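You operate a simulated robot arm through the tools that you are given. There is no shell and no other tool. Be economical: measure what you need, move in short steps, check, and stop when the job is done.

Carry out the task below with a simulated robot arm. There is one attempt and no reset: what you move stays moved.

## Task
Press the green and blue blocks down into their marked gaps.
Fine: each in the gap with its colour; slide the yellow bridge over them last.

It is judged by the outcome, as a careful person would: the job done as asked, and still so three seconds after it is handed in. It fails if anything else is knocked over, pushed out of place, dropped, spilled or broken.

## Robot
A 6-joint arm with a two-finger parallel gripper, fixed in place. Base frame: the origin is at the foot of the arm, x ahead of it, y to its left, z up. Lengths are in m, angles in degrees, forces in N, time in s.
With the tool pointing down near the work surface it reaches from about 0.16 to 0.4 m from the base axis. Its first joint turns from -66.0 to 66.0 degrees. Payload 1.57 kg.
The tool frame sits at the grasp point between the pads (the TCP): z along the fingers, y along the line on which they close. The tips reach 0.03 m beyond it. Largest opening 0.08 m; finger width 0.017, thickness 0.012; the body of the gripper, 0.04 by 0.082 m, starts 0.08 m behind the TCP.
Orientation is told as [roll, pitch, yaw] about the base's x, y, z axes, in that order, counted from this pose: with the fingers straight down and closing along the base's y, the tool's x points along the base's -x, its y along +y and its z along -z.

## Interface
- The arm moves only by the tool nudge_tool. Its argument "deltas" is a list of rows, each a list of 7 numbers: the turn, a rotation vector about the tool's x, y, z in units of 5 degrees (1.0 is 5 degrees), then the shift along the tool's x, y, z in units of 20 mm (1.0 is 20 mm), then the gripper command, from -1 (fully open) to 1 (shut), values between in proportion. In form: [[wx, wy, wz, x, y, z, gripper], ...]. A call has 1 to 8 rows; each row shifts and turns the commanded pose from where the row before left it, along the tool's axes as they then stand. A call with a number of a shift or a turn outside -1 to 1 is refused whole. A row lasts 0.2 s, in which the tool goes at most 0.05 m and 8.6 degrees; a call with a longer step from one row to the next is refused whole, and so is a gripper value outside its range. Where a pose cannot be reached the arm comes as near as it can. A force on the tool above 70 N (or 10 N above the force at the start of the call, whichever is more), or a blocked arm, ends the call early, and 0.2 s more pass. The fingers move at their own pace (about 0.153 m/s each) and stop on an object; they squeeze with about 43 N. The grip force told is the motor's: it shows also when the fingers shut on nothing. Time passes only in rows, and 0.2 s behind the last, so rows that do not move let the fingers close. The reply holds the time, the measured pose of the TCP, the force on the tool along the base axes, the opening and the grip force, in the units named above and with some noise, with the torque about the TCP (base axes, N m) and any sound that the robot's microphone picked up, and new pictures: "views" is both (left out), scene, wrist or none.
- Cameras (640 x 400 px; columns grow to the right, rows downward): "scene" is fixed at [0.0639, -0.3439, 0.416]; the picture's right is [0.65, -0.76, 0.00], its down [-0.47, -0.41, -0.78] and it looks along [0.59, 0.51, -0.63] (base axes); focal length 214 px, centre (320, 200). "wrist" rides on the gripper at [0.072, -0.007, -0.122] in the tool frame; the picture's right is [0.09, 1.00, 0.00], its down [-0.84, 0.08, -0.54] and it looks along [-0.54, 0.05, 0.84] (tool axes); focal length 238 px, centre (320, 200). There is no depth. A picture from a camera that has moved, and an enlarged one, comes with that camera's place and axes in the base frame and with its lens.
- zoom(camera, box): a new picture of the part [left, top, right, bottom] of that camera's present view, enlarged. No time passes.
- job_done(): hands the job in; it is judged then, once.

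Go step by step. Nothing tells you positions but the pictures and the camera data: compare them with the known pose of the tool, close in by small moves and look again before you grip or let go. The budget is 120 turns and 200 pictures, counting those below and the enlarged ones. Unless the task says otherwise, let go and move clear before handing in, and close with one line.

The tools are called after "Call:" as a command line: name --pt "numbers of a row" for each row, then --argument value for the rest, lists and objects as JSON in quotes. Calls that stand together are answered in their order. nudge_tool: Moves the arm, as the interface text tells. Its arguments: {"type":"object","properties":{"deltas":{"type":"array","items":{"type":"array","items":{"type":"number"}}},"views":{"type":"string","enum":["both","scene","wrist","none"]}},"required":["deltas"]} The other tools are called the same way: zoom (camera, box) takes an enlarged picture of a part of a camera's view; job_done () hands the job in.

At the start:

```text
t: 0.0
eef_pos: [0.22, -0.0658, 0.2823]
orientation: [0.0, 0.0, 0.0]
contact_force: [0.4, -0.7, -1.0]
torque: [-0.01, -0.02, -0.02]
opening: 0.0801
gripper_force: 0.1
```

scene: 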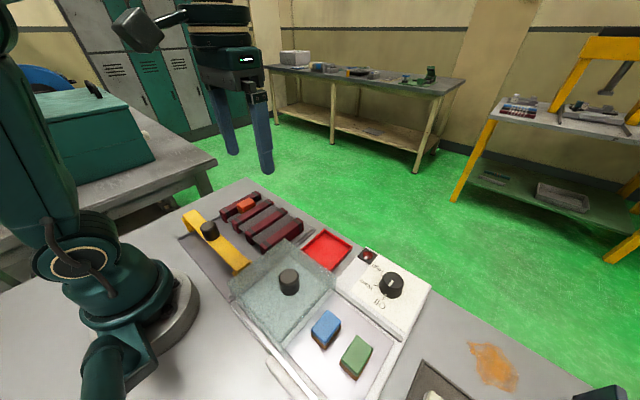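
wrist: 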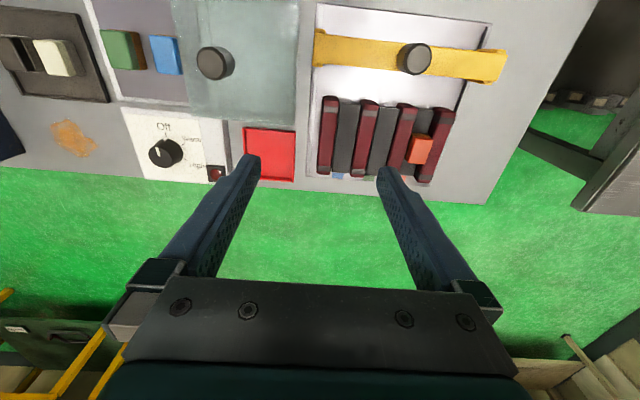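

I see a tray with green and blue blocks, a glass lid with knob, a rack with dark red bars and an orange piece, and a yellow bridge. I'll zoom in for detail.

Call:
zoom --camera "scene" --box '[170, 170, 330, 290]'

Call:
zoom --camera "scene" --box '[230, 230, 470, 400]'

Call:
zoom --camera "wrist" --box '[300, 0, 520, 200]'

Call:
zoom --camera "wrist" --box '[0, 0, 310, 200]'

```text
3.33 times, centred on (250, 230) of scene
camera zoom: at [0.0639, -0.3439, 0.416], right [0.65, -0.76, 0.0], down [-0.47, -0.41, -0.78], along [0.59, 0.51, -0.63], focal length 715 px, centre (553, 100)
```

zoom: 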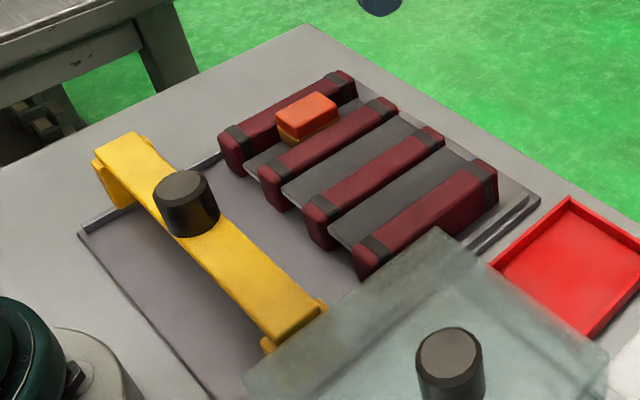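

```text
2.35 times, centred on (350, 315) of scene
camera zoom: at [0.0639, -0.3439, 0.416], right [0.65, -0.76, 0.0], down [-0.47, -0.41, -0.78], along [0.59, 0.51, -0.63], focal length 505 px, centre (249, -71)
```

zoom: 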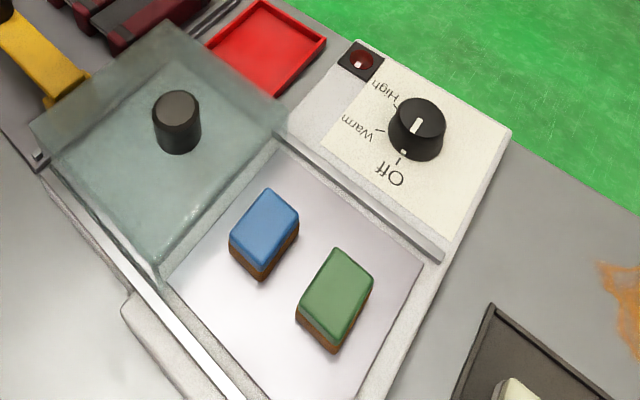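

```text
2.00 times, centred on (410, 100) of wrist
camera zoom: at [0.1468, -0.073, 0.4049], right [-0.09, 1.0, 0.0], down [0.84, 0.08, 0.54], along [0.54, 0.05, -0.84], focal length 477 px, centre (140, 400)
```

zoom: 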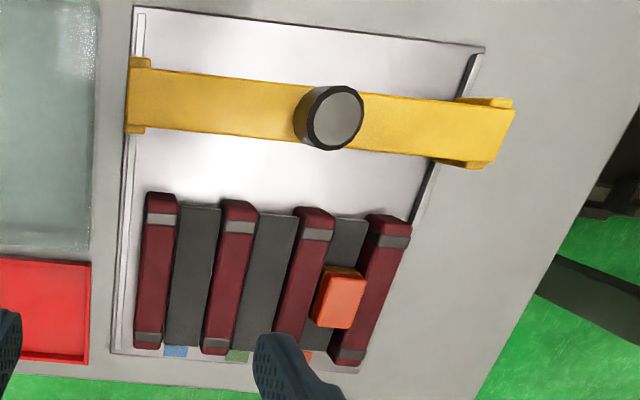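

```text
2.00 times, centred on (155, 100) of wrist
camera zoom: at [0.1468, -0.073, 0.4049], right [-0.09, 1.0, 0.0], down [0.84, 0.08, 0.54], along [0.54, 0.05, -0.84], focal length 477 px, centre (650, 400)
```

zoom: 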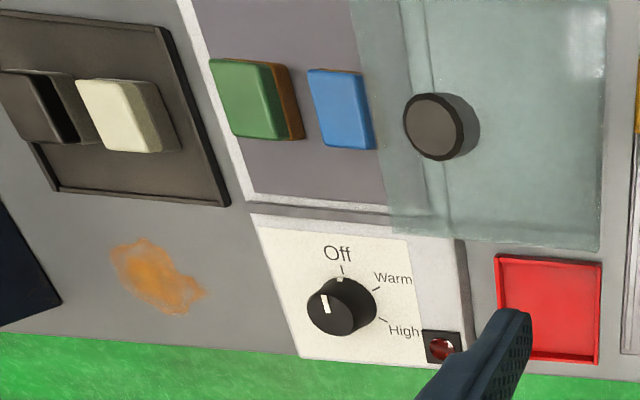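

Blue top is about (0.173,-0.263,0.060) and green about (0.173,-0.319,0.062). The gaps run along x, near x 0.21 to 0.33, with blue at y≈-0.02 and green at y≈0.034. I'll turn the gripper to close along x so the fingers fit inside the gaps.

Call:
nudge_tool --pt "0 0 1 0 0 0 -1" --pt "0 0 1 0 0 0 -1" --pt "0 0 1 0 0 0 -1" --pt "0 0 1 0 0 0 -1" --pt "0 0 1 0 0 0 -1" --pt "0 0 1 0 0 0 -1" --pt "0 0 1 0 0 0 -1" --pt "0 0 1 0 0 0 -1" --views "none"

Call:
nudge_tool --pt "0 0 1 0 0 0 -1" --pt "0 0 1 0 0 0 -1" --pt "0 0 1 0 0 0 -1" --pt "0 0 1 0 0 0 -1" --pt "0 0 1 0 0 0 -1" --pt "0 0 1 0 0 0 -1" --pt "0 0 1 0 0 0 -1" --pt "0 0 1 0 0 0 -1" --views "none"

Call:
nudge_tool --pt "0 0 1 0 0 0 -1" --pt "0 0 1 0 0 0 -1" --pt "0 0 0 0 0 0 -1" --views "both"

```text
t: 1.8
eef_pos: [0.2179, -0.0663, 0.2833]
orientation: [0.0, 0.1, -39.9]
contact_force: [-0.2, -0.3, -0.9]
torque: [0.01, 0.0, 0.06]
opening: 0.0802
gripper_force: 0.1
```

```text
t: 3.6
eef_pos: [0.2188, -0.0658, 0.2832]
orientation: [-0.1, -0.1, -79.9]
contact_force: [-0.3, 1.1, -0.2]
torque: [0.02, -0.01, 0.0]
opening: 0.08
gripper_force: 0.1
```

```text
t: 4.4
eef_pos: [0.2188, -0.0663, 0.2838]
orientation: [0.0, 0.0, -90.0]
contact_force: [0.4, -0.7, -0.2]
torque: [0.01, 0.01, 0.04]
opening: 0.0797
gripper_force: 0.0
camera wrist: at [0.2117, 0.0055, 0.4053], right [1.0, 0.09, 0.0], down [0.08, -0.84, 0.54], along [0.05, -0.54, -0.84], focal length 238 px, centre (320, 200)
```

scene: 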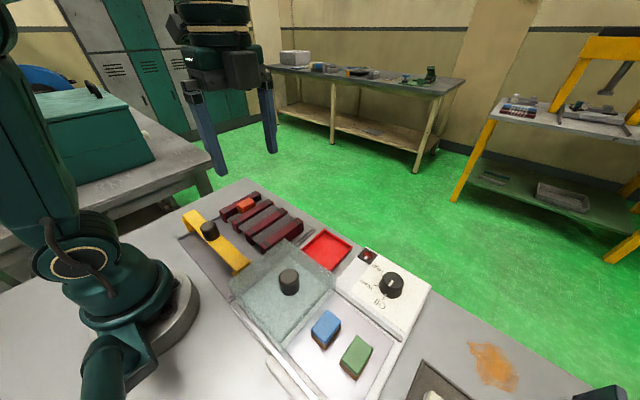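
wrist: 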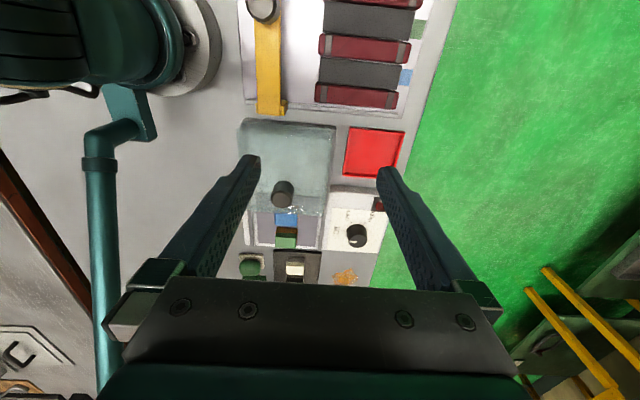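

Gripper is turned. Next I move to hover above the blue block.

Call:
nudge_tool --pt "0 0 0 -1 -0.29 0.2 -1" --pt "0 0 0 -1 -0.29 0.2 -1" --pt "0 0 0 -1 -0.29 0.2 -1" --pt "0 0 0 -1 -0.29 0.2 -1" --pt "0 0 0 -1 -0.29 0.2 -1" --pt "0 0 0 -1 -0.29 0.2 -1" --pt "0 0 0 -1 -0.29 0.5 -1" --pt "0 0 0 -1 -0.29 0.5 -1" --views "none"

Call:
nudge_tool --pt "0 0 0 -1 0 0.5 -1" --pt "0 0 0 -0.85 0 0.5 -1" --pt "0 0 0 0 0 1 -1" --pt "0 0 0 0 0 1 -1" --pt "0 0 0 0 0 0 -1" --views "both"

```text
t: 6.2
eef_pos: [0.1737, -0.2264, 0.2383]
orientation: [0.0, 0.1, -89.9]
contact_force: [-0.3, 0.2, -0.2]
torque: [-0.01, 0.0, -0.03]
opening: 0.0801
gripper_force: 0.1
```

```text
t: 7.4
eef_pos: [0.1736, -0.262, 0.1801]
orientation: [0.0, 0.0, -89.9]
contact_force: [0.2, -0.3, 0.4]
torque: [-0.02, 0.02, 0.01]
opening: 0.0802
gripper_force: 0.0
camera wrist: at [0.1666, -0.1913, 0.3013], right [1.0, 0.09, 0.0], down [0.08, -0.84, 0.54], along [0.05, -0.54, -0.84], focal length 238 px, centre (320, 200)
```

scene: 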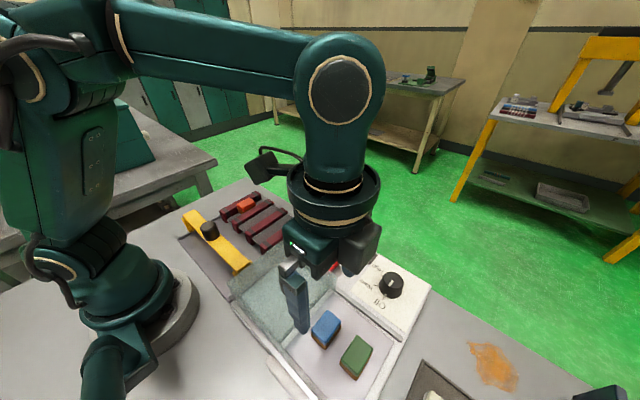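
wrist: 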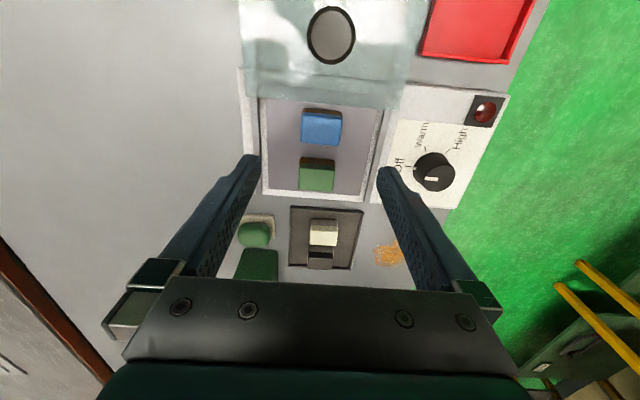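

Call:
zoom --camera "wrist" --box '[230, 60, 410, 210]'

Call:
zoom --camera "scene" --box '[270, 230, 420, 400]'

```text
2.67 times, centred on (320, 135) of wrist
camera zoom: at [0.1666, -0.1913, 0.3013], right [1.0, 0.09, 0.0], down [0.08, -0.84, 0.54], along [0.05, -0.54, -0.84], focal length 636 px, centre (320, 373)
```

zoom: 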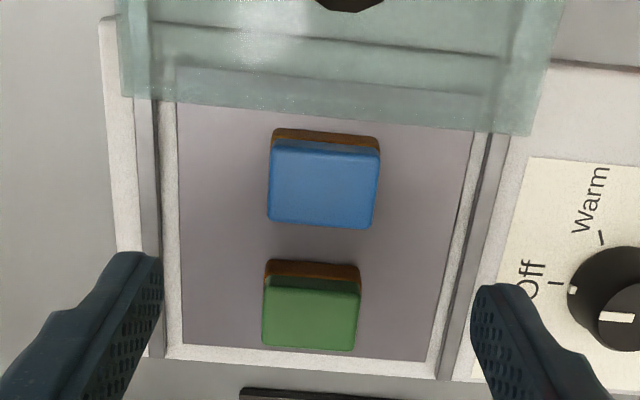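

```text
2.35 times, centred on (345, 315) of scene
camera zoom: at [0.0639, -0.3439, 0.416], right [0.65, -0.76, 0.0], down [-0.47, -0.41, -0.78], along [0.59, 0.51, -0.63], focal length 505 px, centre (261, -71)
```

zoom: 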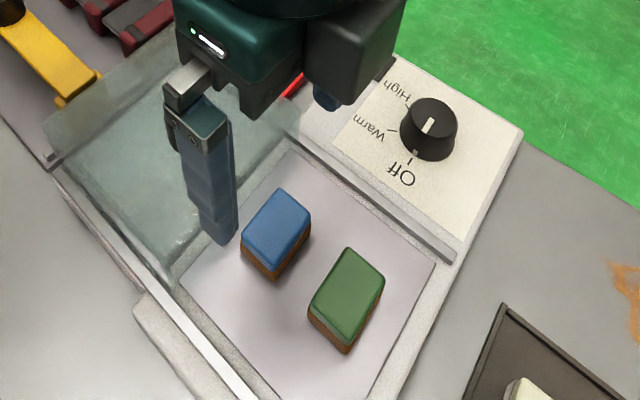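

Blue is 40×30 mm and aligned with the axes. I'll descend with a partial opening and check the height as I go.

Call:
nudge_tool --pt "0 0 0 0 0 1 -0.5" --pt "0 0 0 0 0 1 -0.5" --pt "0 0 0 0 0 1 -0.5" --pt "0 0 0 0 0 1 -0.5" --pt "0 0 0 0 0 0 -0.5" --views "both"

Call:
zoom --camera "scene" --box '[270, 250, 400, 390]'

Call:
zoom --camera "wrist" --box '[200, 50, 440, 250]'

```text
t: 8.6
eef_pos: [0.1747, -0.2614, 0.0982]
orientation: [-0.1, 0.0, -89.9]
contact_force: [0.2, -0.2, -0.2]
torque: [0.0, -0.02, 0.0]
opening: 0.0601
gripper_force: 0.1
camera wrist: at [0.1661, -0.1909, 0.2201], right [1.0, 0.09, 0.0], down [0.08, -0.84, 0.54], along [0.05, -0.54, -0.84], focal length 238 px, centre (320, 200)
```

scene: 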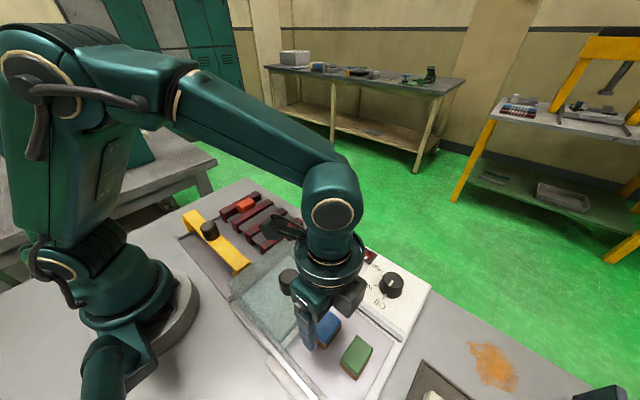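
wrist: 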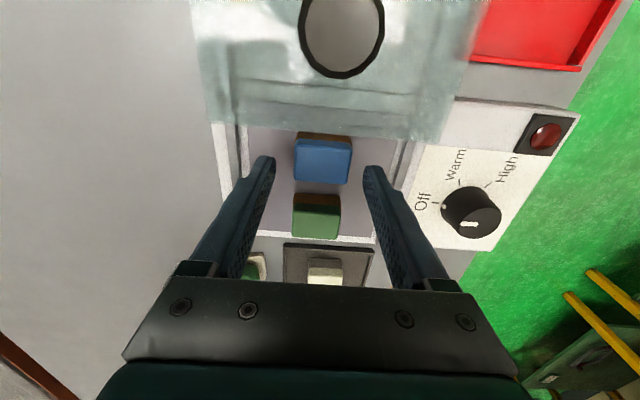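

```text
2.86 times, centred on (335, 320) of scene
camera zoom: at [0.0639, -0.3439, 0.416], right [0.65, -0.76, 0.0], down [-0.47, -0.41, -0.78], along [0.59, 0.51, -0.63], focal length 613 px, centre (277, -143)
```

zoom: 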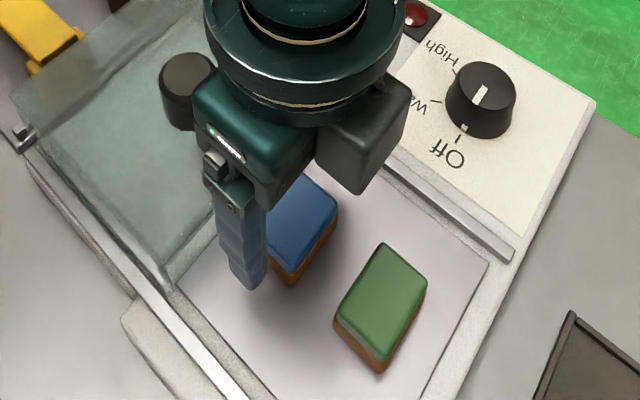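

```text
2.00 times, centred on (320, 150) of wrist
camera zoom: at [0.1661, -0.1909, 0.2201], right [1.0, 0.09, 0.0], down [0.08, -0.84, 0.54], along [0.05, -0.54, -0.84], focal length 477 px, centre (320, 300)
```

zoom: 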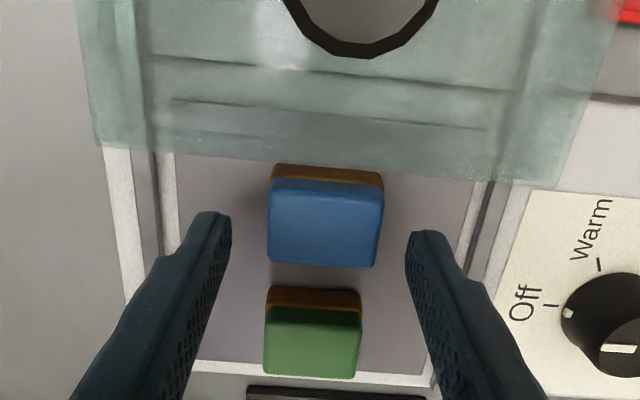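

The block is centred between the fingers. I descend to grip height and close.

Call:
nudge_tool --pt "0 0 0 0 0 0.65 -0.5" --pt "0 0 0 0 0 0.65 -0.5" --pt "0 0 0 0 0 0 0.3" --pt "0 0 0 0 0 0 0.3" --pt "0 0 0 0 0 0 0.3" --views "both"

Call:
zoom --camera "scene" --box '[270, 250, 400, 390]'

```text
t: 9.8
eef_pos: [0.1726, -0.2633, 0.0739]
orientation: [0.0, 0.0, -89.9]
contact_force: [-1.0, -0.9, 6.2]
torque: [0.03, 0.03, 0.02]
opening: 0.0409
gripper_force: 42.6
camera wrist: at [0.1653, -0.1912, 0.1957], right [1.0, 0.09, 0.0], down [0.08, -0.84, 0.54], along [0.05, -0.54, -0.84], focal length 238 px, centre (320, 200)
```

scene: 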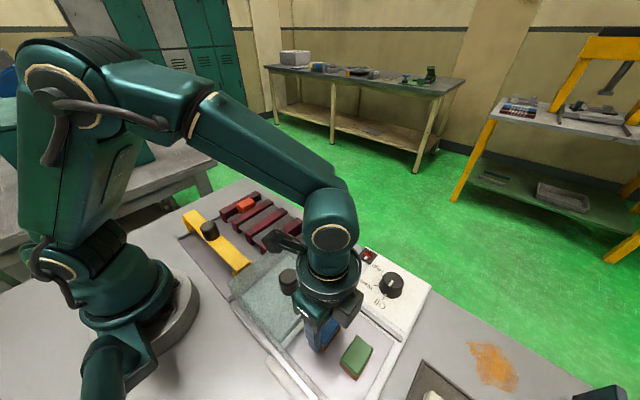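
wrist: 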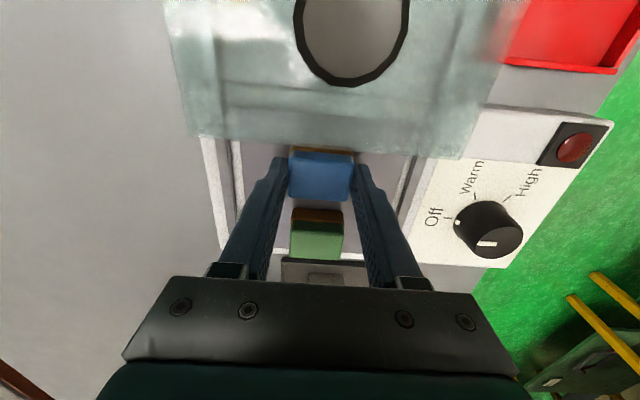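

```text
2.86 times, centred on (335, 320) of scene
camera zoom: at [0.0639, -0.3439, 0.4161], right [0.65, -0.76, 0.0], down [-0.47, -0.41, -0.78], along [0.59, 0.51, -0.63], focal length 613 px, centre (277, -143)
```

zoom: 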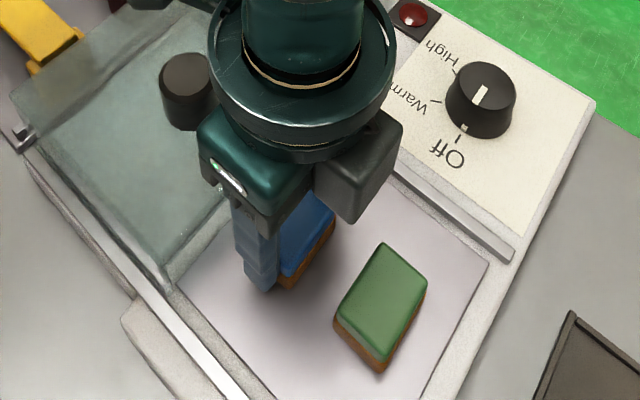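

Gripped at 41 mm. I lift and carry it toward the blue gap.

Call:
nudge_tool --pt "0 0 0 0 0 -0.5 0.3" --pt "0 0 0 0 0 -1 0.3" --pt "0 0 0 0 0 -1 0.3" --pt "0 0 0 0 0 -1 0.3" --pt "0 0 0 0 0 -1 0.3" --pt "0 0 0 0 0 -1 0.3" --pt "0 0 0 0 0 -1 0.3" --views "none"

Call:
nudge_tool --pt "0 0 0 1 0.4 0 0.3" --pt "0 0 0 1 0.4 0 0.3" --pt "0 0 0 1 0.4 0 0.3" --pt "0 0 0 1 0.4 0 0.3" --pt "0 0 0 1 0.4 0 0.3" --pt "0 0 0 1 0.4 0 0.3" --pt "0 0 0 1 0.4 0 0.3" --pt "0 0 0 1 0.4 0 0.3" --views "none"

Call:
nudge_tool --pt "0 0 0 1 0.4 0 0.3" --pt "0 0 0 1 0.4 0 0.3" --pt "0 0 0 1 0.4 0 0.3" --pt "0 0 0 1 0.4 0 0.3" --pt "0 0 0 0 0 0 0.3" --views "both"

```text
t: 11.4
eef_pos: [0.174, -0.2616, 0.2032]
orientation: [0.0, -0.1, -90.0]
contact_force: [-0.2, 0.2, -0.7]
torque: [0.0, 0.0, 0.02]
opening: 0.0409
gripper_force: 42.6
```

```text
t: 13.2
eef_pos: [0.2374, -0.1042, 0.2044]
orientation: [0.0, 0.0, -90.0]
contact_force: [0.3, 0.6, -0.6]
torque: [0.01, 0.0, 0.0]
opening: 0.0409
gripper_force: 43.0
```

```text
t: 14.4
eef_pos: [0.2694, -0.0217, 0.202]
orientation: [0.0, 0.0, -90.0]
contact_force: [-0.9, 0.3, 0.0]
torque: [0.02, 0.0, 0.0]
opening: 0.0408
gripper_force: 43.3
camera wrist: at [0.2616, 0.0491, 0.3247], right [1.0, 0.09, 0.0], down [0.08, -0.84, 0.54], along [0.05, -0.54, -0.84], focal length 238 px, centre (320, 200)
```

scene: 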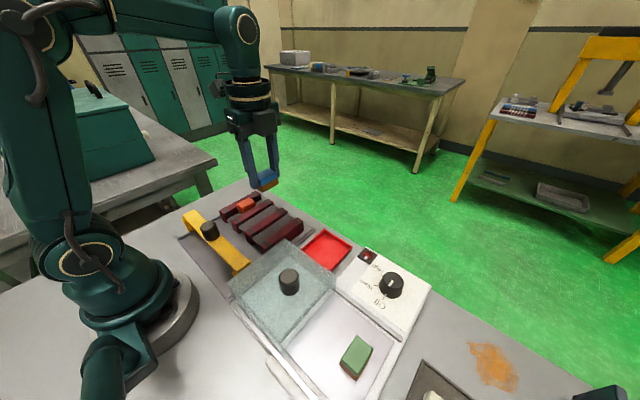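
wrist: 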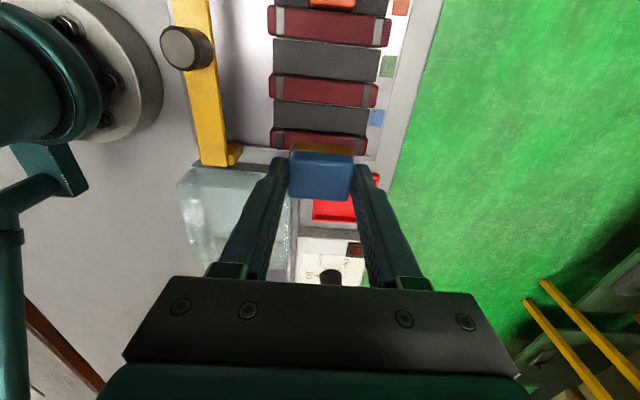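

Call:
zoom --camera "wrist" --box '[240, 0, 420, 170]'

Call:
zoom --camera "scene" --box '[210, 180, 310, 260]'

```text
2.35 times, centred on (330, 85) of wrist
camera zoom: at [0.2616, 0.0491, 0.3247], right [1.0, 0.09, 0.0], down [0.08, -0.84, 0.54], along [0.05, -0.54, -0.84], focal length 561 px, centre (296, 471)
```

zoom: 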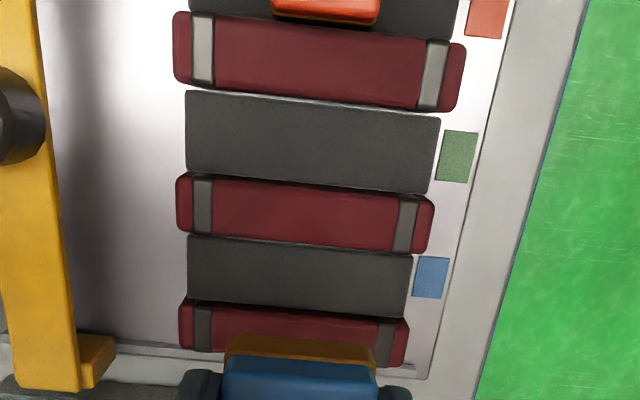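

```text
5.00 times, centred on (260, 220) of scene
camera zoom: at [0.0639, -0.3439, 0.416], right [0.65, -0.76, 0.0], down [-0.47, -0.41, -0.78], along [0.59, 0.51, -0.63], focal length 1072 px, centre (620, 100)
```

zoom: 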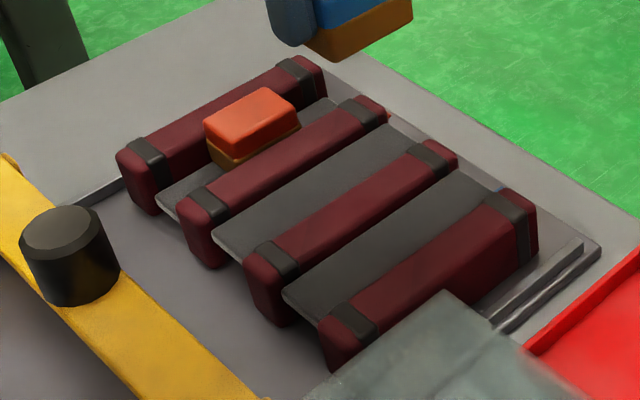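

I move back 55 mm so the wrist camera sits right over the blue gap and I can measure it.

Call:
nudge_tool --pt "0 0 0 -1 0 0 0.3" --pt "0 0 0 -1 0 0 0.3" --pt "0 0 0 -0.75 0 0 0.3" --pt "0 0 0 0 0 0 0.3" --views "wrist"

Call:
zoom --camera "wrist" --box '[240, 0, 420, 150]'

```text
t: 15.4
eef_pos: [0.2704, -0.079, 0.2046]
orientation: [-0.1, 0.0, -89.8]
contact_force: [0.5, 0.5, 0.1]
torque: [0.03, 0.02, 0.02]
opening: 0.0408
gripper_force: 42.5
camera wrist: at [0.2627, -0.0068, 0.3255], right [1.0, 0.09, 0.0], down [0.08, -0.84, 0.54], along [0.05, -0.54, -0.84], focal length 238 px, centre (320, 200)
```

wrist: 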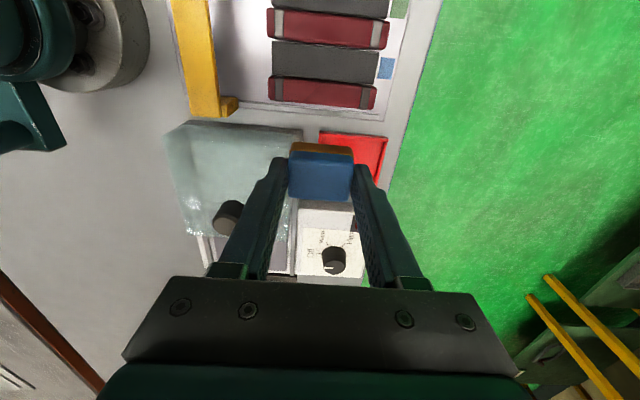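

```text
2.67 times, centred on (330, 75) of wrist
camera zoom: at [0.2627, -0.0068, 0.3255], right [1.0, 0.09, 0.0], down [0.08, -0.84, 0.54], along [0.05, -0.54, -0.84], focal length 636 px, centre (293, 533)
```

zoom: 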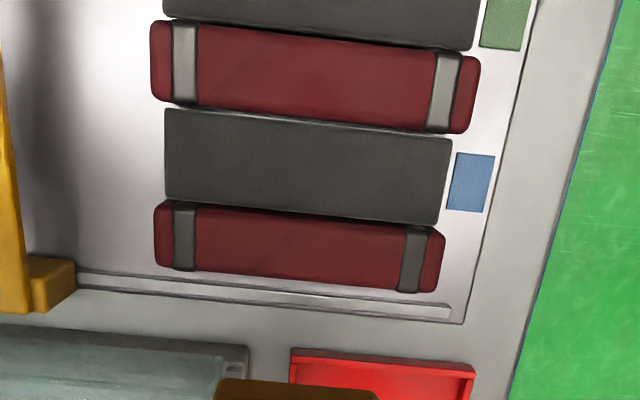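

The blue gap runs from y≈-0.038 to -0.004 (centre -0.021), with bar tops at z≈0.035. I go above it and lower to just over the bars.

Call:
nudge_tool --pt "0 0 0 1 0 0 0.3" --pt "0 0 0 1 0 0 0.3" --pt "0 0 0 0.83 0 0.8 0.3" --pt "0 0 0 0 0 1 0.3" --pt "0 0 0 0 0 1 0.3" --pt "0 0 0 0 0 1 0.3" --pt "0 0 0 0 0 1 0.3" --pt "0 0 0 0 0 0 0.3" --views "both"

Call:
zoom --camera "scene" --box '[210, 170, 310, 260]'

Call:
zoom --camera "wrist" --box '[220, 50, 420, 250]'

```text
t: 17.2
eef_pos: [0.2707, -0.0231, 0.1055]
orientation: [-0.1, 0.0, -90.1]
contact_force: [-0.3, -0.5, -1.1]
torque: [-0.01, -0.01, 0.02]
opening: 0.041
gripper_force: 43.2
camera wrist: at [0.2623, 0.0492, 0.2278], right [1.0, 0.09, 0.0], down [0.08, -0.84, 0.54], along [0.05, -0.54, -0.84], focal length 238 px, centre (320, 200)
```

scene: 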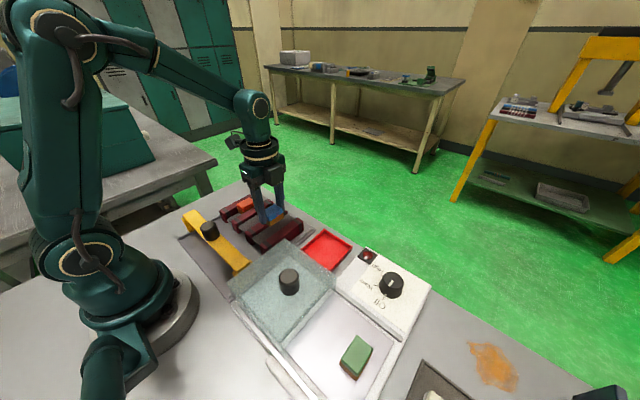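
wrist: 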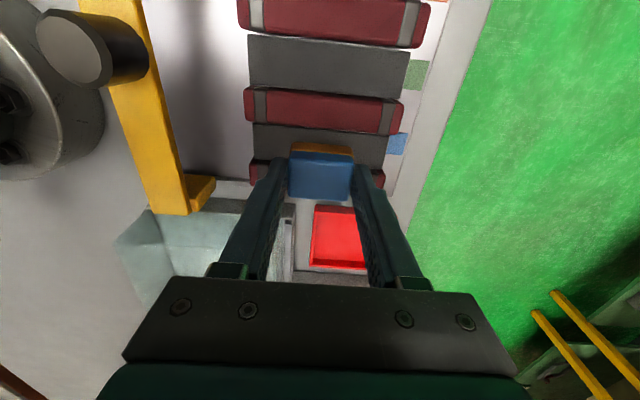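

```text
4.44 times, centred on (260, 215) of scene
camera zoom: at [0.0639, -0.3439, 0.416], right [0.65, -0.76, 0.0], down [-0.47, -0.41, -0.78], along [0.59, 0.51, -0.63], focal length 953 px, centre (587, 133)
```

zoom: 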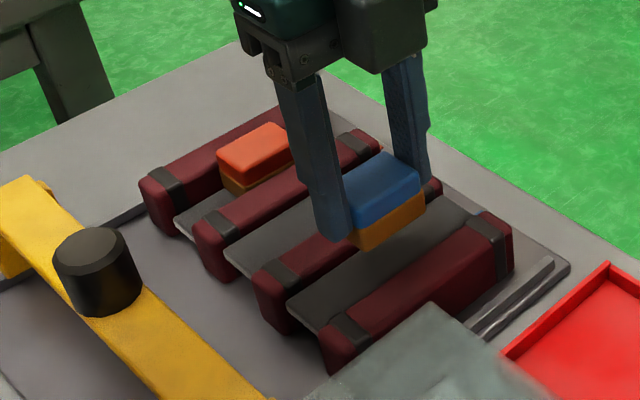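

```text
2.00 times, centred on (320, 150) of wrist
camera zoom: at [0.2623, 0.0492, 0.2278], right [1.0, 0.09, 0.0], down [0.08, -0.84, 0.54], along [0.05, -0.54, -0.84], focal length 477 px, centre (320, 300)
```

zoom: 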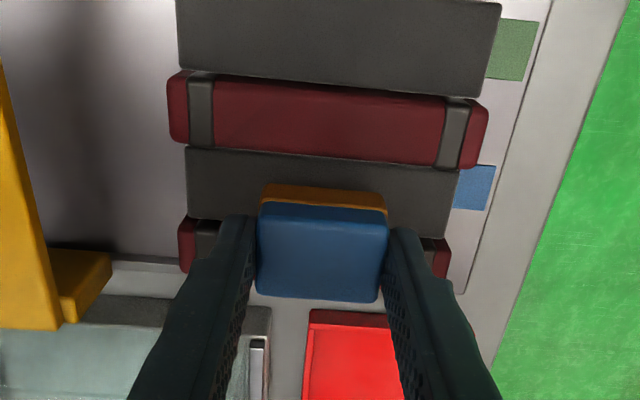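

The block looks centred over the gap. I lower it in small steps, watching the force.

Call:
nudge_tool --pt "0 0 0 0 0 0.75 0.3" --pt "0 0 0 0 0 0.75 0.3" --pt "0 0 0 0 0 0 0.3" --views "both"

Call:
zoom --camera "scene" --box '[210, 170, 310, 260]'

Call:
zoom --camera "wrist" --box '[220, 50, 420, 250]'

```text
t: 18.0
eef_pos: [0.2701, -0.0233, 0.0764]
orientation: [-0.1, -0.1, -90.0]
contact_force: [-1.4, -1.3, 2.9]
torque: [-0.07, 0.05, 0.0]
opening: 0.0409
gripper_force: 42.9
camera wrist: at [0.2619, 0.0486, 0.1983], right [1.0, 0.09, 0.0], down [0.08, -0.84, 0.54], along [0.05, -0.54, -0.84], focal length 238 px, centre (320, 200)
```

scene: 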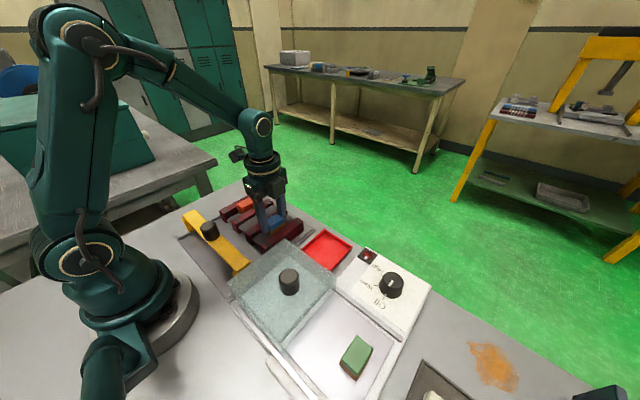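
wrist: 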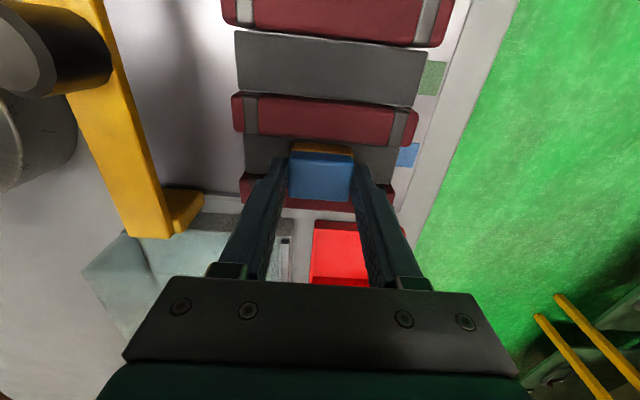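

```text
4.44 times, centred on (260, 215) of scene
camera zoom: at [0.0639, -0.3439, 0.416], right [0.65, -0.76, 0.0], down [-0.47, -0.41, -0.78], along [0.59, 0.51, -0.63], focal length 953 px, centre (587, 133)
```

zoom: 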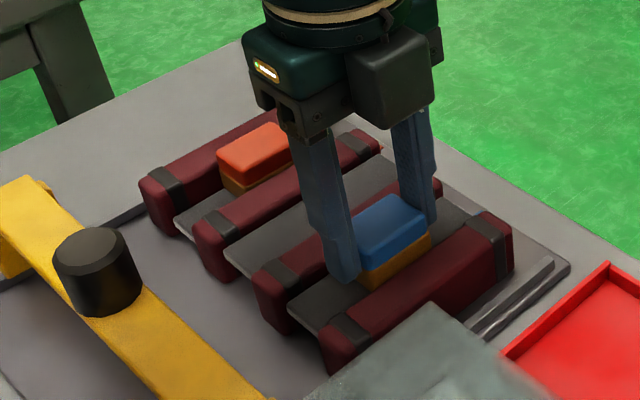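

```text
2.00 times, centred on (320, 150) of wrist
camera zoom: at [0.2619, 0.0486, 0.1983], right [1.0, 0.09, 0.0], down [0.08, -0.84, 0.54], along [0.05, -0.54, -0.84], focal length 477 px, centre (320, 300)
```

zoom: 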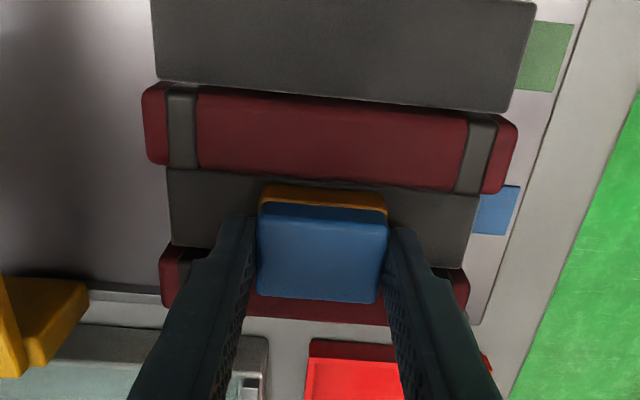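

Clearances look fine so far with only a light contact force. I continue down a few millimetres.

Call:
nudge_tool --pt "0 0 0 0 0 0.2 0.3" --pt "0 0 0 0 0 0.0 0.3" --views "none"

Call:
nudge_tool --pt "0 0 0 0 0 0.2 0.3" --pt "0 0 0 0 0 0.0 0.3" --views "both"

Call:
zoom --camera "scene" --box '[220, 190, 310, 260]'

Call:
zoom --camera "wrist" --box '[220, 50, 420, 250]'

```text
t: 18.6
eef_pos: [0.2697, -0.0224, 0.072]
orientation: [-0.1, 0.0, -89.9]
contact_force: [1.3, -1.0, 1.7]
torque: [-0.08, -0.04, 0.04]
opening: 0.041
gripper_force: 43.0
```

```text
t: 19.2
eef_pos: [0.2705, -0.0224, 0.0684]
orientation: [0.0, 0.1, -90.0]
contact_force: [1.7, -0.5, 3.1]
torque: [-0.02, -0.03, 0.01]
opening: 0.0411
gripper_force: 42.9
camera wrist: at [0.2615, 0.0493, 0.1908], right [1.0, 0.09, 0.0], down [0.08, -0.84, 0.54], along [0.05, -0.54, -0.84], focal length 238 px, centre (320, 200)
```

scene: 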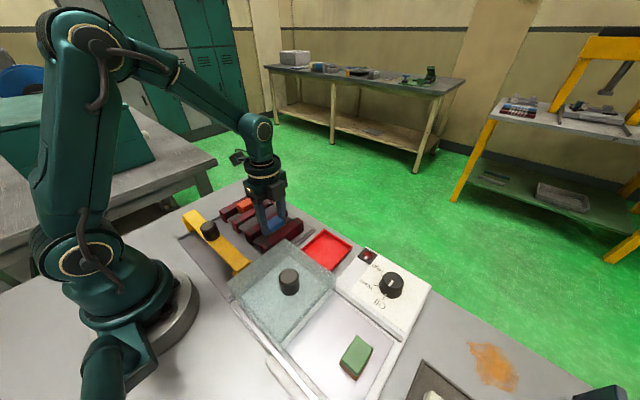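
wrist: 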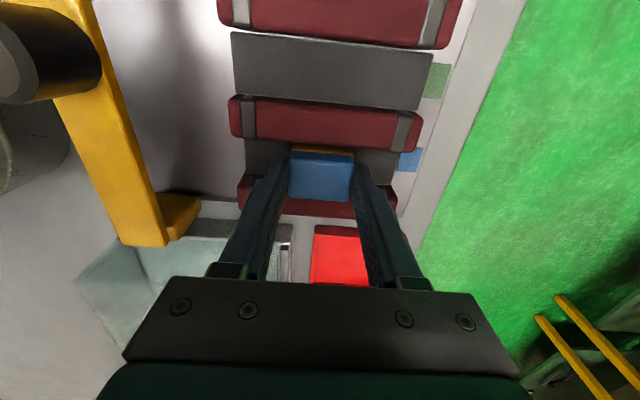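

```text
5.71 times, centred on (265, 225) of scene
camera zoom: at [0.0639, -0.3439, 0.416], right [0.65, -0.76, 0.0], down [-0.47, -0.41, -0.78], along [0.59, 0.51, -0.63], focal length 1226 px, centre (634, 57)
```

zoom: 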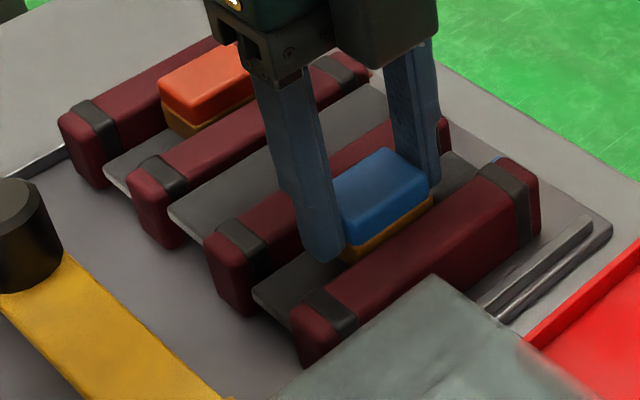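

```text
2.00 times, centred on (320, 150) of wrist
camera zoom: at [0.2615, 0.0493, 0.1908], right [1.0, 0.09, 0.0], down [0.08, -0.84, 0.54], along [0.05, -0.54, -0.84], focal length 477 px, centre (320, 300)
```

zoom: 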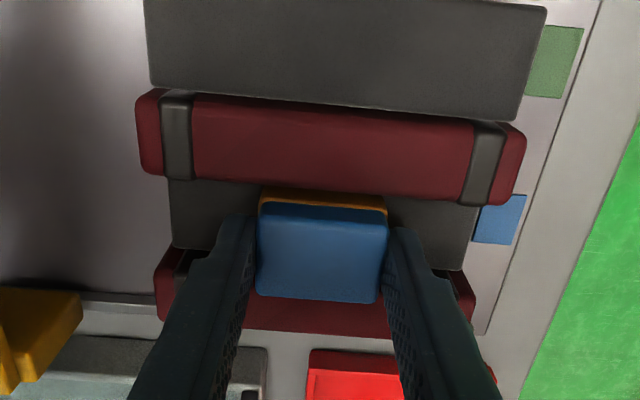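

It is entering the gap between the bars. I continue down until it seats.

Call:
nudge_tool --pt "0 0 0 0 0 0.2 0.3" --pt "0 0 0 0 0 0.0 0.3" --views "none"

Call:
nudge_tool --pt "0 0 0 0 0 0.15 0.3" --pt "0 0 0 0 0 0.0 0.3" --views "none"

```text
t: 19.8
eef_pos: [0.2688, -0.0215, 0.0657]
orientation: [0.1, 0.0, -89.9]
contact_force: [-5.0, 4.3, 30.4]
torque: [0.14, 0.18, 0.01]
opening: 0.041
gripper_force: 43.2
```

```text
t: 20.4
eef_pos: [0.2698, -0.022, 0.0621]
orientation: [0.1, 0.0, -89.9]
contact_force: [-4.8, -0.8, 30.9]
torque: [-0.04, 0.18, -0.01]
opening: 0.0412
gripper_force: 43.2
```

Call:
zoom --camera "scene" --box '[220, 190, 310, 260]'

Call:
zoom --camera "wrist" --box '[220, 50, 420, 250]'

```text
5.71 times, centred on (265, 225) of scene
camera zoom: at [0.0639, -0.3439, 0.4161], right [0.65, -0.76, 0.0], down [-0.47, -0.41, -0.78], along [0.59, 0.51, -0.63], focal length 1226 px, centre (634, 57)
```

zoom: 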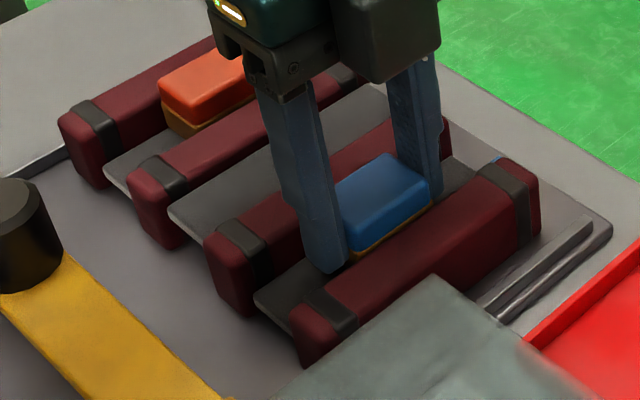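

```text
2.00 times, centred on (320, 150) of wrist
camera zoom: at [0.2617, 0.0491, 0.1842], right [1.0, 0.09, 0.0], down [0.08, -0.84, 0.54], along [0.05, -0.54, -0.84], focal length 477 px, centre (320, 300)
```

zoom: 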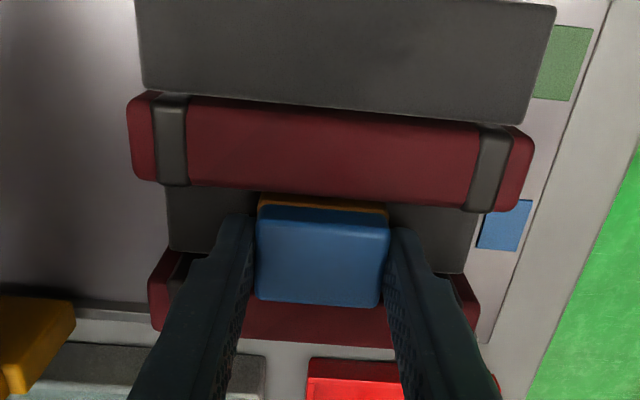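

Call:
nudge_tool --pt "0 0 0 0 0 0.15 0.3" --pt "0 0 0 0 0 0.0 0.3" --views "none"

Call:
zoom --camera "scene" --box '[220, 190, 310, 260]'

Call:
zoom --camera "wrist" --box '[220, 50, 420, 250]'

```text
t: 21.0
eef_pos: [0.2683, -0.0223, 0.0585]
orientation: [0.2, 0.0, -89.8]
contact_force: [-0.9, -5.0, 29.8]
torque: [-0.11, 0.1, 0.02]
opening: 0.041
gripper_force: 43.2
```

```text
5.71 times, centred on (265, 225) of scene
camera zoom: at [0.0639, -0.3439, 0.4161], right [0.65, -0.76, 0.0], down [-0.47, -0.41, -0.78], along [0.59, 0.51, -0.63], focal length 1226 px, centre (634, 57)
```

zoom: 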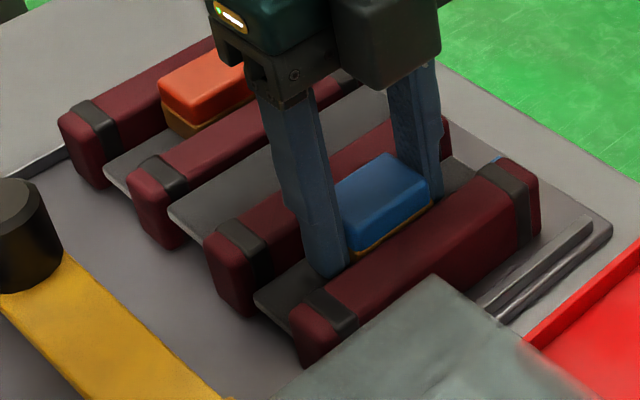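

```text
2.00 times, centred on (320, 150) of wrist
camera zoom: at [0.2615, 0.0494, 0.181], right [1.0, 0.09, 0.0], down [0.08, -0.84, 0.54], along [0.05, -0.54, -0.84], focal length 477 px, centre (320, 300)
```

zoom: 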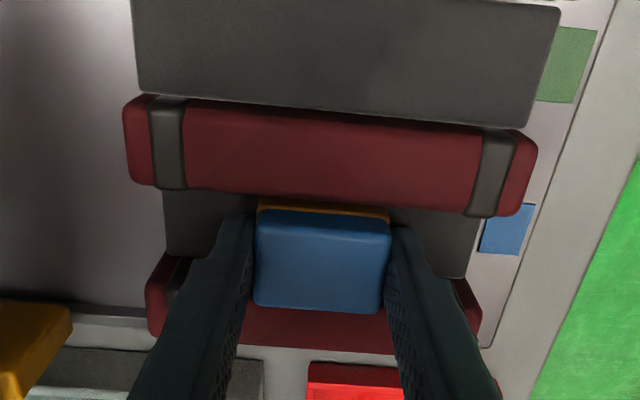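

The block now slips in the grip, resisting at 30 N. I'll let go, rise, close the fingers and press from above.

Call:
nudge_tool --pt "0 0 0 0 0 -0.15 -0.5" --pt "0 0 0 0 0 0 -0.5" --pt "0 0 0 0 0 -0.5 -0.5" --pt "0 0 0 0 0 -1 -0.5" --pt "0 0 0 0 0 -1 -0.5" --pt "0 0 0 0 0 0 -0.5" --views "both"

Call:
zoom --camera "scene" --box '[220, 190, 310, 260]'

Call:
zoom --camera "wrist" --box '[220, 30, 420, 230]'

```text
t: 22.4
eef_pos: [0.2676, -0.0214, 0.1109]
orientation: [0.0, 0.0, -90.0]
contact_force: [-0.5, 0.0, -0.2]
torque: [0.01, -0.03, 0.03]
opening: 0.0602
gripper_force: 0.0
camera wrist: at [0.2605, 0.0497, 0.2343], right [1.0, 0.09, 0.0], down [0.08, -0.84, 0.54], along [0.05, -0.54, -0.84], focal length 238 px, centre (320, 200)
```

scene: 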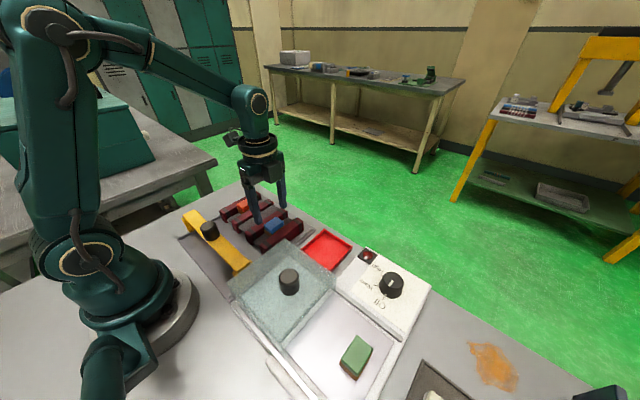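
wrist: 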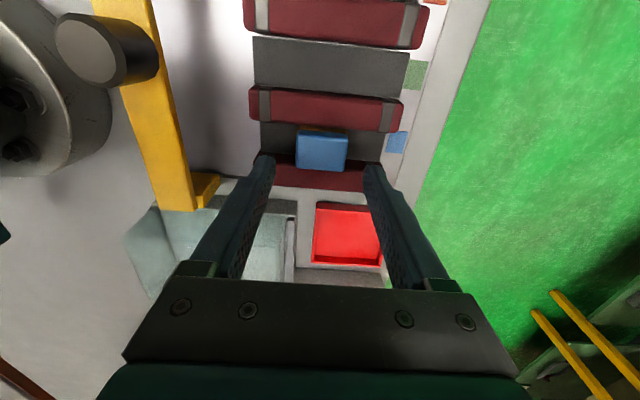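

```text
5.71 times, centred on (265, 225) of scene
camera zoom: at [0.0639, -0.3439, 0.416], right [0.65, -0.76, 0.0], down [-0.47, -0.41, -0.78], along [0.59, 0.51, -0.63], focal length 1226 px, centre (634, 57)
```

zoom: 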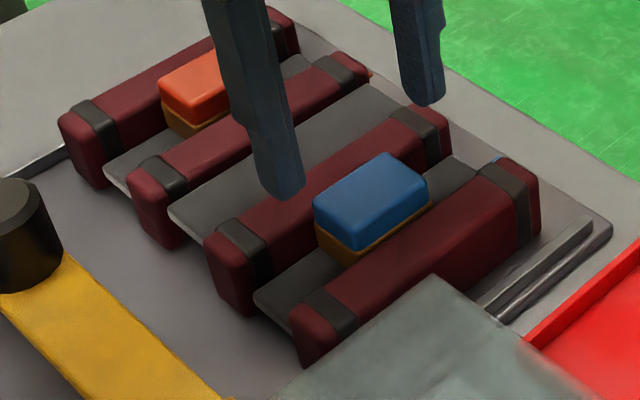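

```text
2.00 times, centred on (320, 130) of wrist
camera zoom: at [0.2605, 0.0497, 0.2343], right [1.0, 0.09, 0.0], down [0.08, -0.84, 0.54], along [0.05, -0.54, -0.84], focal length 477 px, centre (320, 340)
```

zoom: 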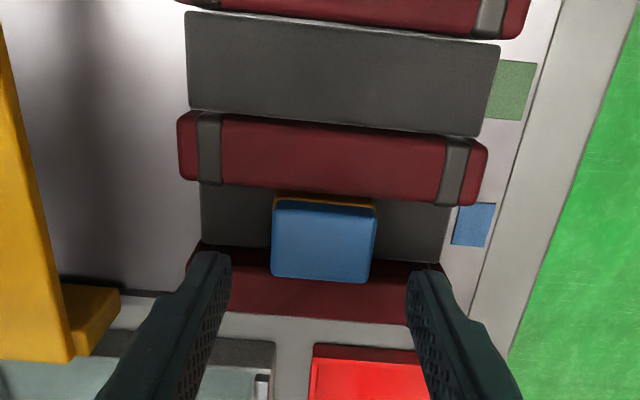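

Blue sits in the gap with its brown part half below the bar tops, much like the orange one. I'll press the top with closed fingers to be sure it is fully down.

Call:
nudge_tool --pt "0 0 0 0.02 0.05 0 1" --pt "0 0 0 0 0 0 1" --pt "0 0 0 0 0 0.6 1" --pt "0 0 0 0 0 0.4 1" --pt "0 0 0 0 0 0.2 1" --pt "0 0 0 0 0 0.15 1" --pt "0 0 0 0 0 0 1" --views "none"

Call:
zoom --camera "scene" --box '[220, 190, 310, 260]'

```text
t: 24.0
eef_pos: [0.27, -0.021, 0.0858]
orientation: [0.1, 0.0, -89.9]
contact_force: [-6.7, 0.9, 28.5]
torque: [0.02, 0.22, -0.02]
opening: 0.0001
gripper_force: 21.5
```

```text
5.71 times, centred on (265, 225) of scene
camera zoom: at [0.0639, -0.3439, 0.4161], right [0.65, -0.76, 0.0], down [-0.47, -0.41, -0.78], along [0.59, 0.51, -0.63], focal length 1226 px, centre (634, 57)
```

zoom: 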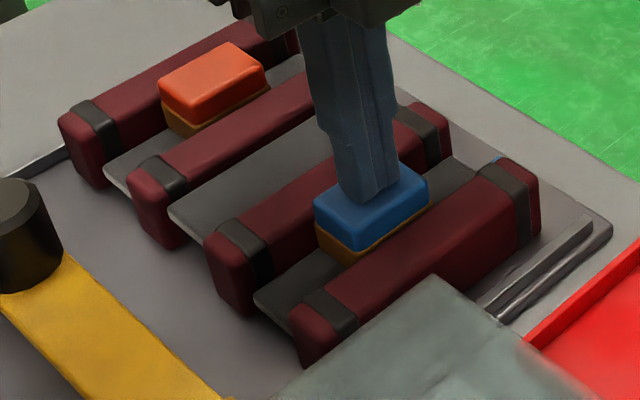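

Call:
nudge_tool --pt "0 0 0 0 0 0.1 1" --pt "0 0 0 0 0 0 1" --views "none"

Call:
nudge_tool --pt "0 0 0 0 0 0.1 1" --pt "0 0 0 0 0 0 1" --views "none"

Call:
zoom --camera "scene" --box '[220, 190, 310, 260]'

```text
t: 24.5
eef_pos: [0.2709, -0.022, 0.0858]
orientation: [0.2, -0.2, -89.9]
contact_force: [-6.6, 1.7, 24.1]
torque: [0.07, 0.22, 0.01]
opening: 0.0001
gripper_force: 21.9
stopped in row 2: the force on the tool passed its limit at 72 N (the readings are from after the stop); the commanded pose is now the measured one
```

```text
t: 25.1
eef_pos: [0.27, -0.0207, 0.0853]
orientation: [0.3, -0.2, -89.8]
contact_force: [-5.8, 1.6, 24.6]
torque: [0.06, 0.19, -0.02]
opening: 0.0
gripper_force: 21.6
stopped in row 2: the force on the tool passed its limit at 73 N (the readings are from after the stop); the commanded pose is now the measured one
```

```text
5.71 times, centred on (265, 225) of scene
camera zoom: at [0.0639, -0.3439, 0.4161], right [0.65, -0.76, 0.0], down [-0.47, -0.41, -0.78], along [0.59, 0.51, -0.63], focal length 1226 px, centre (634, 57)
```

zoom: 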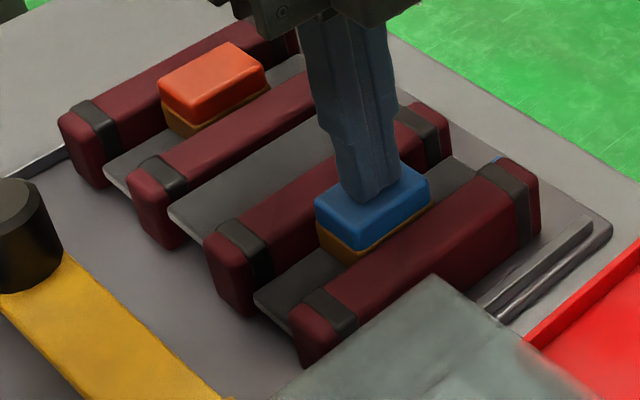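

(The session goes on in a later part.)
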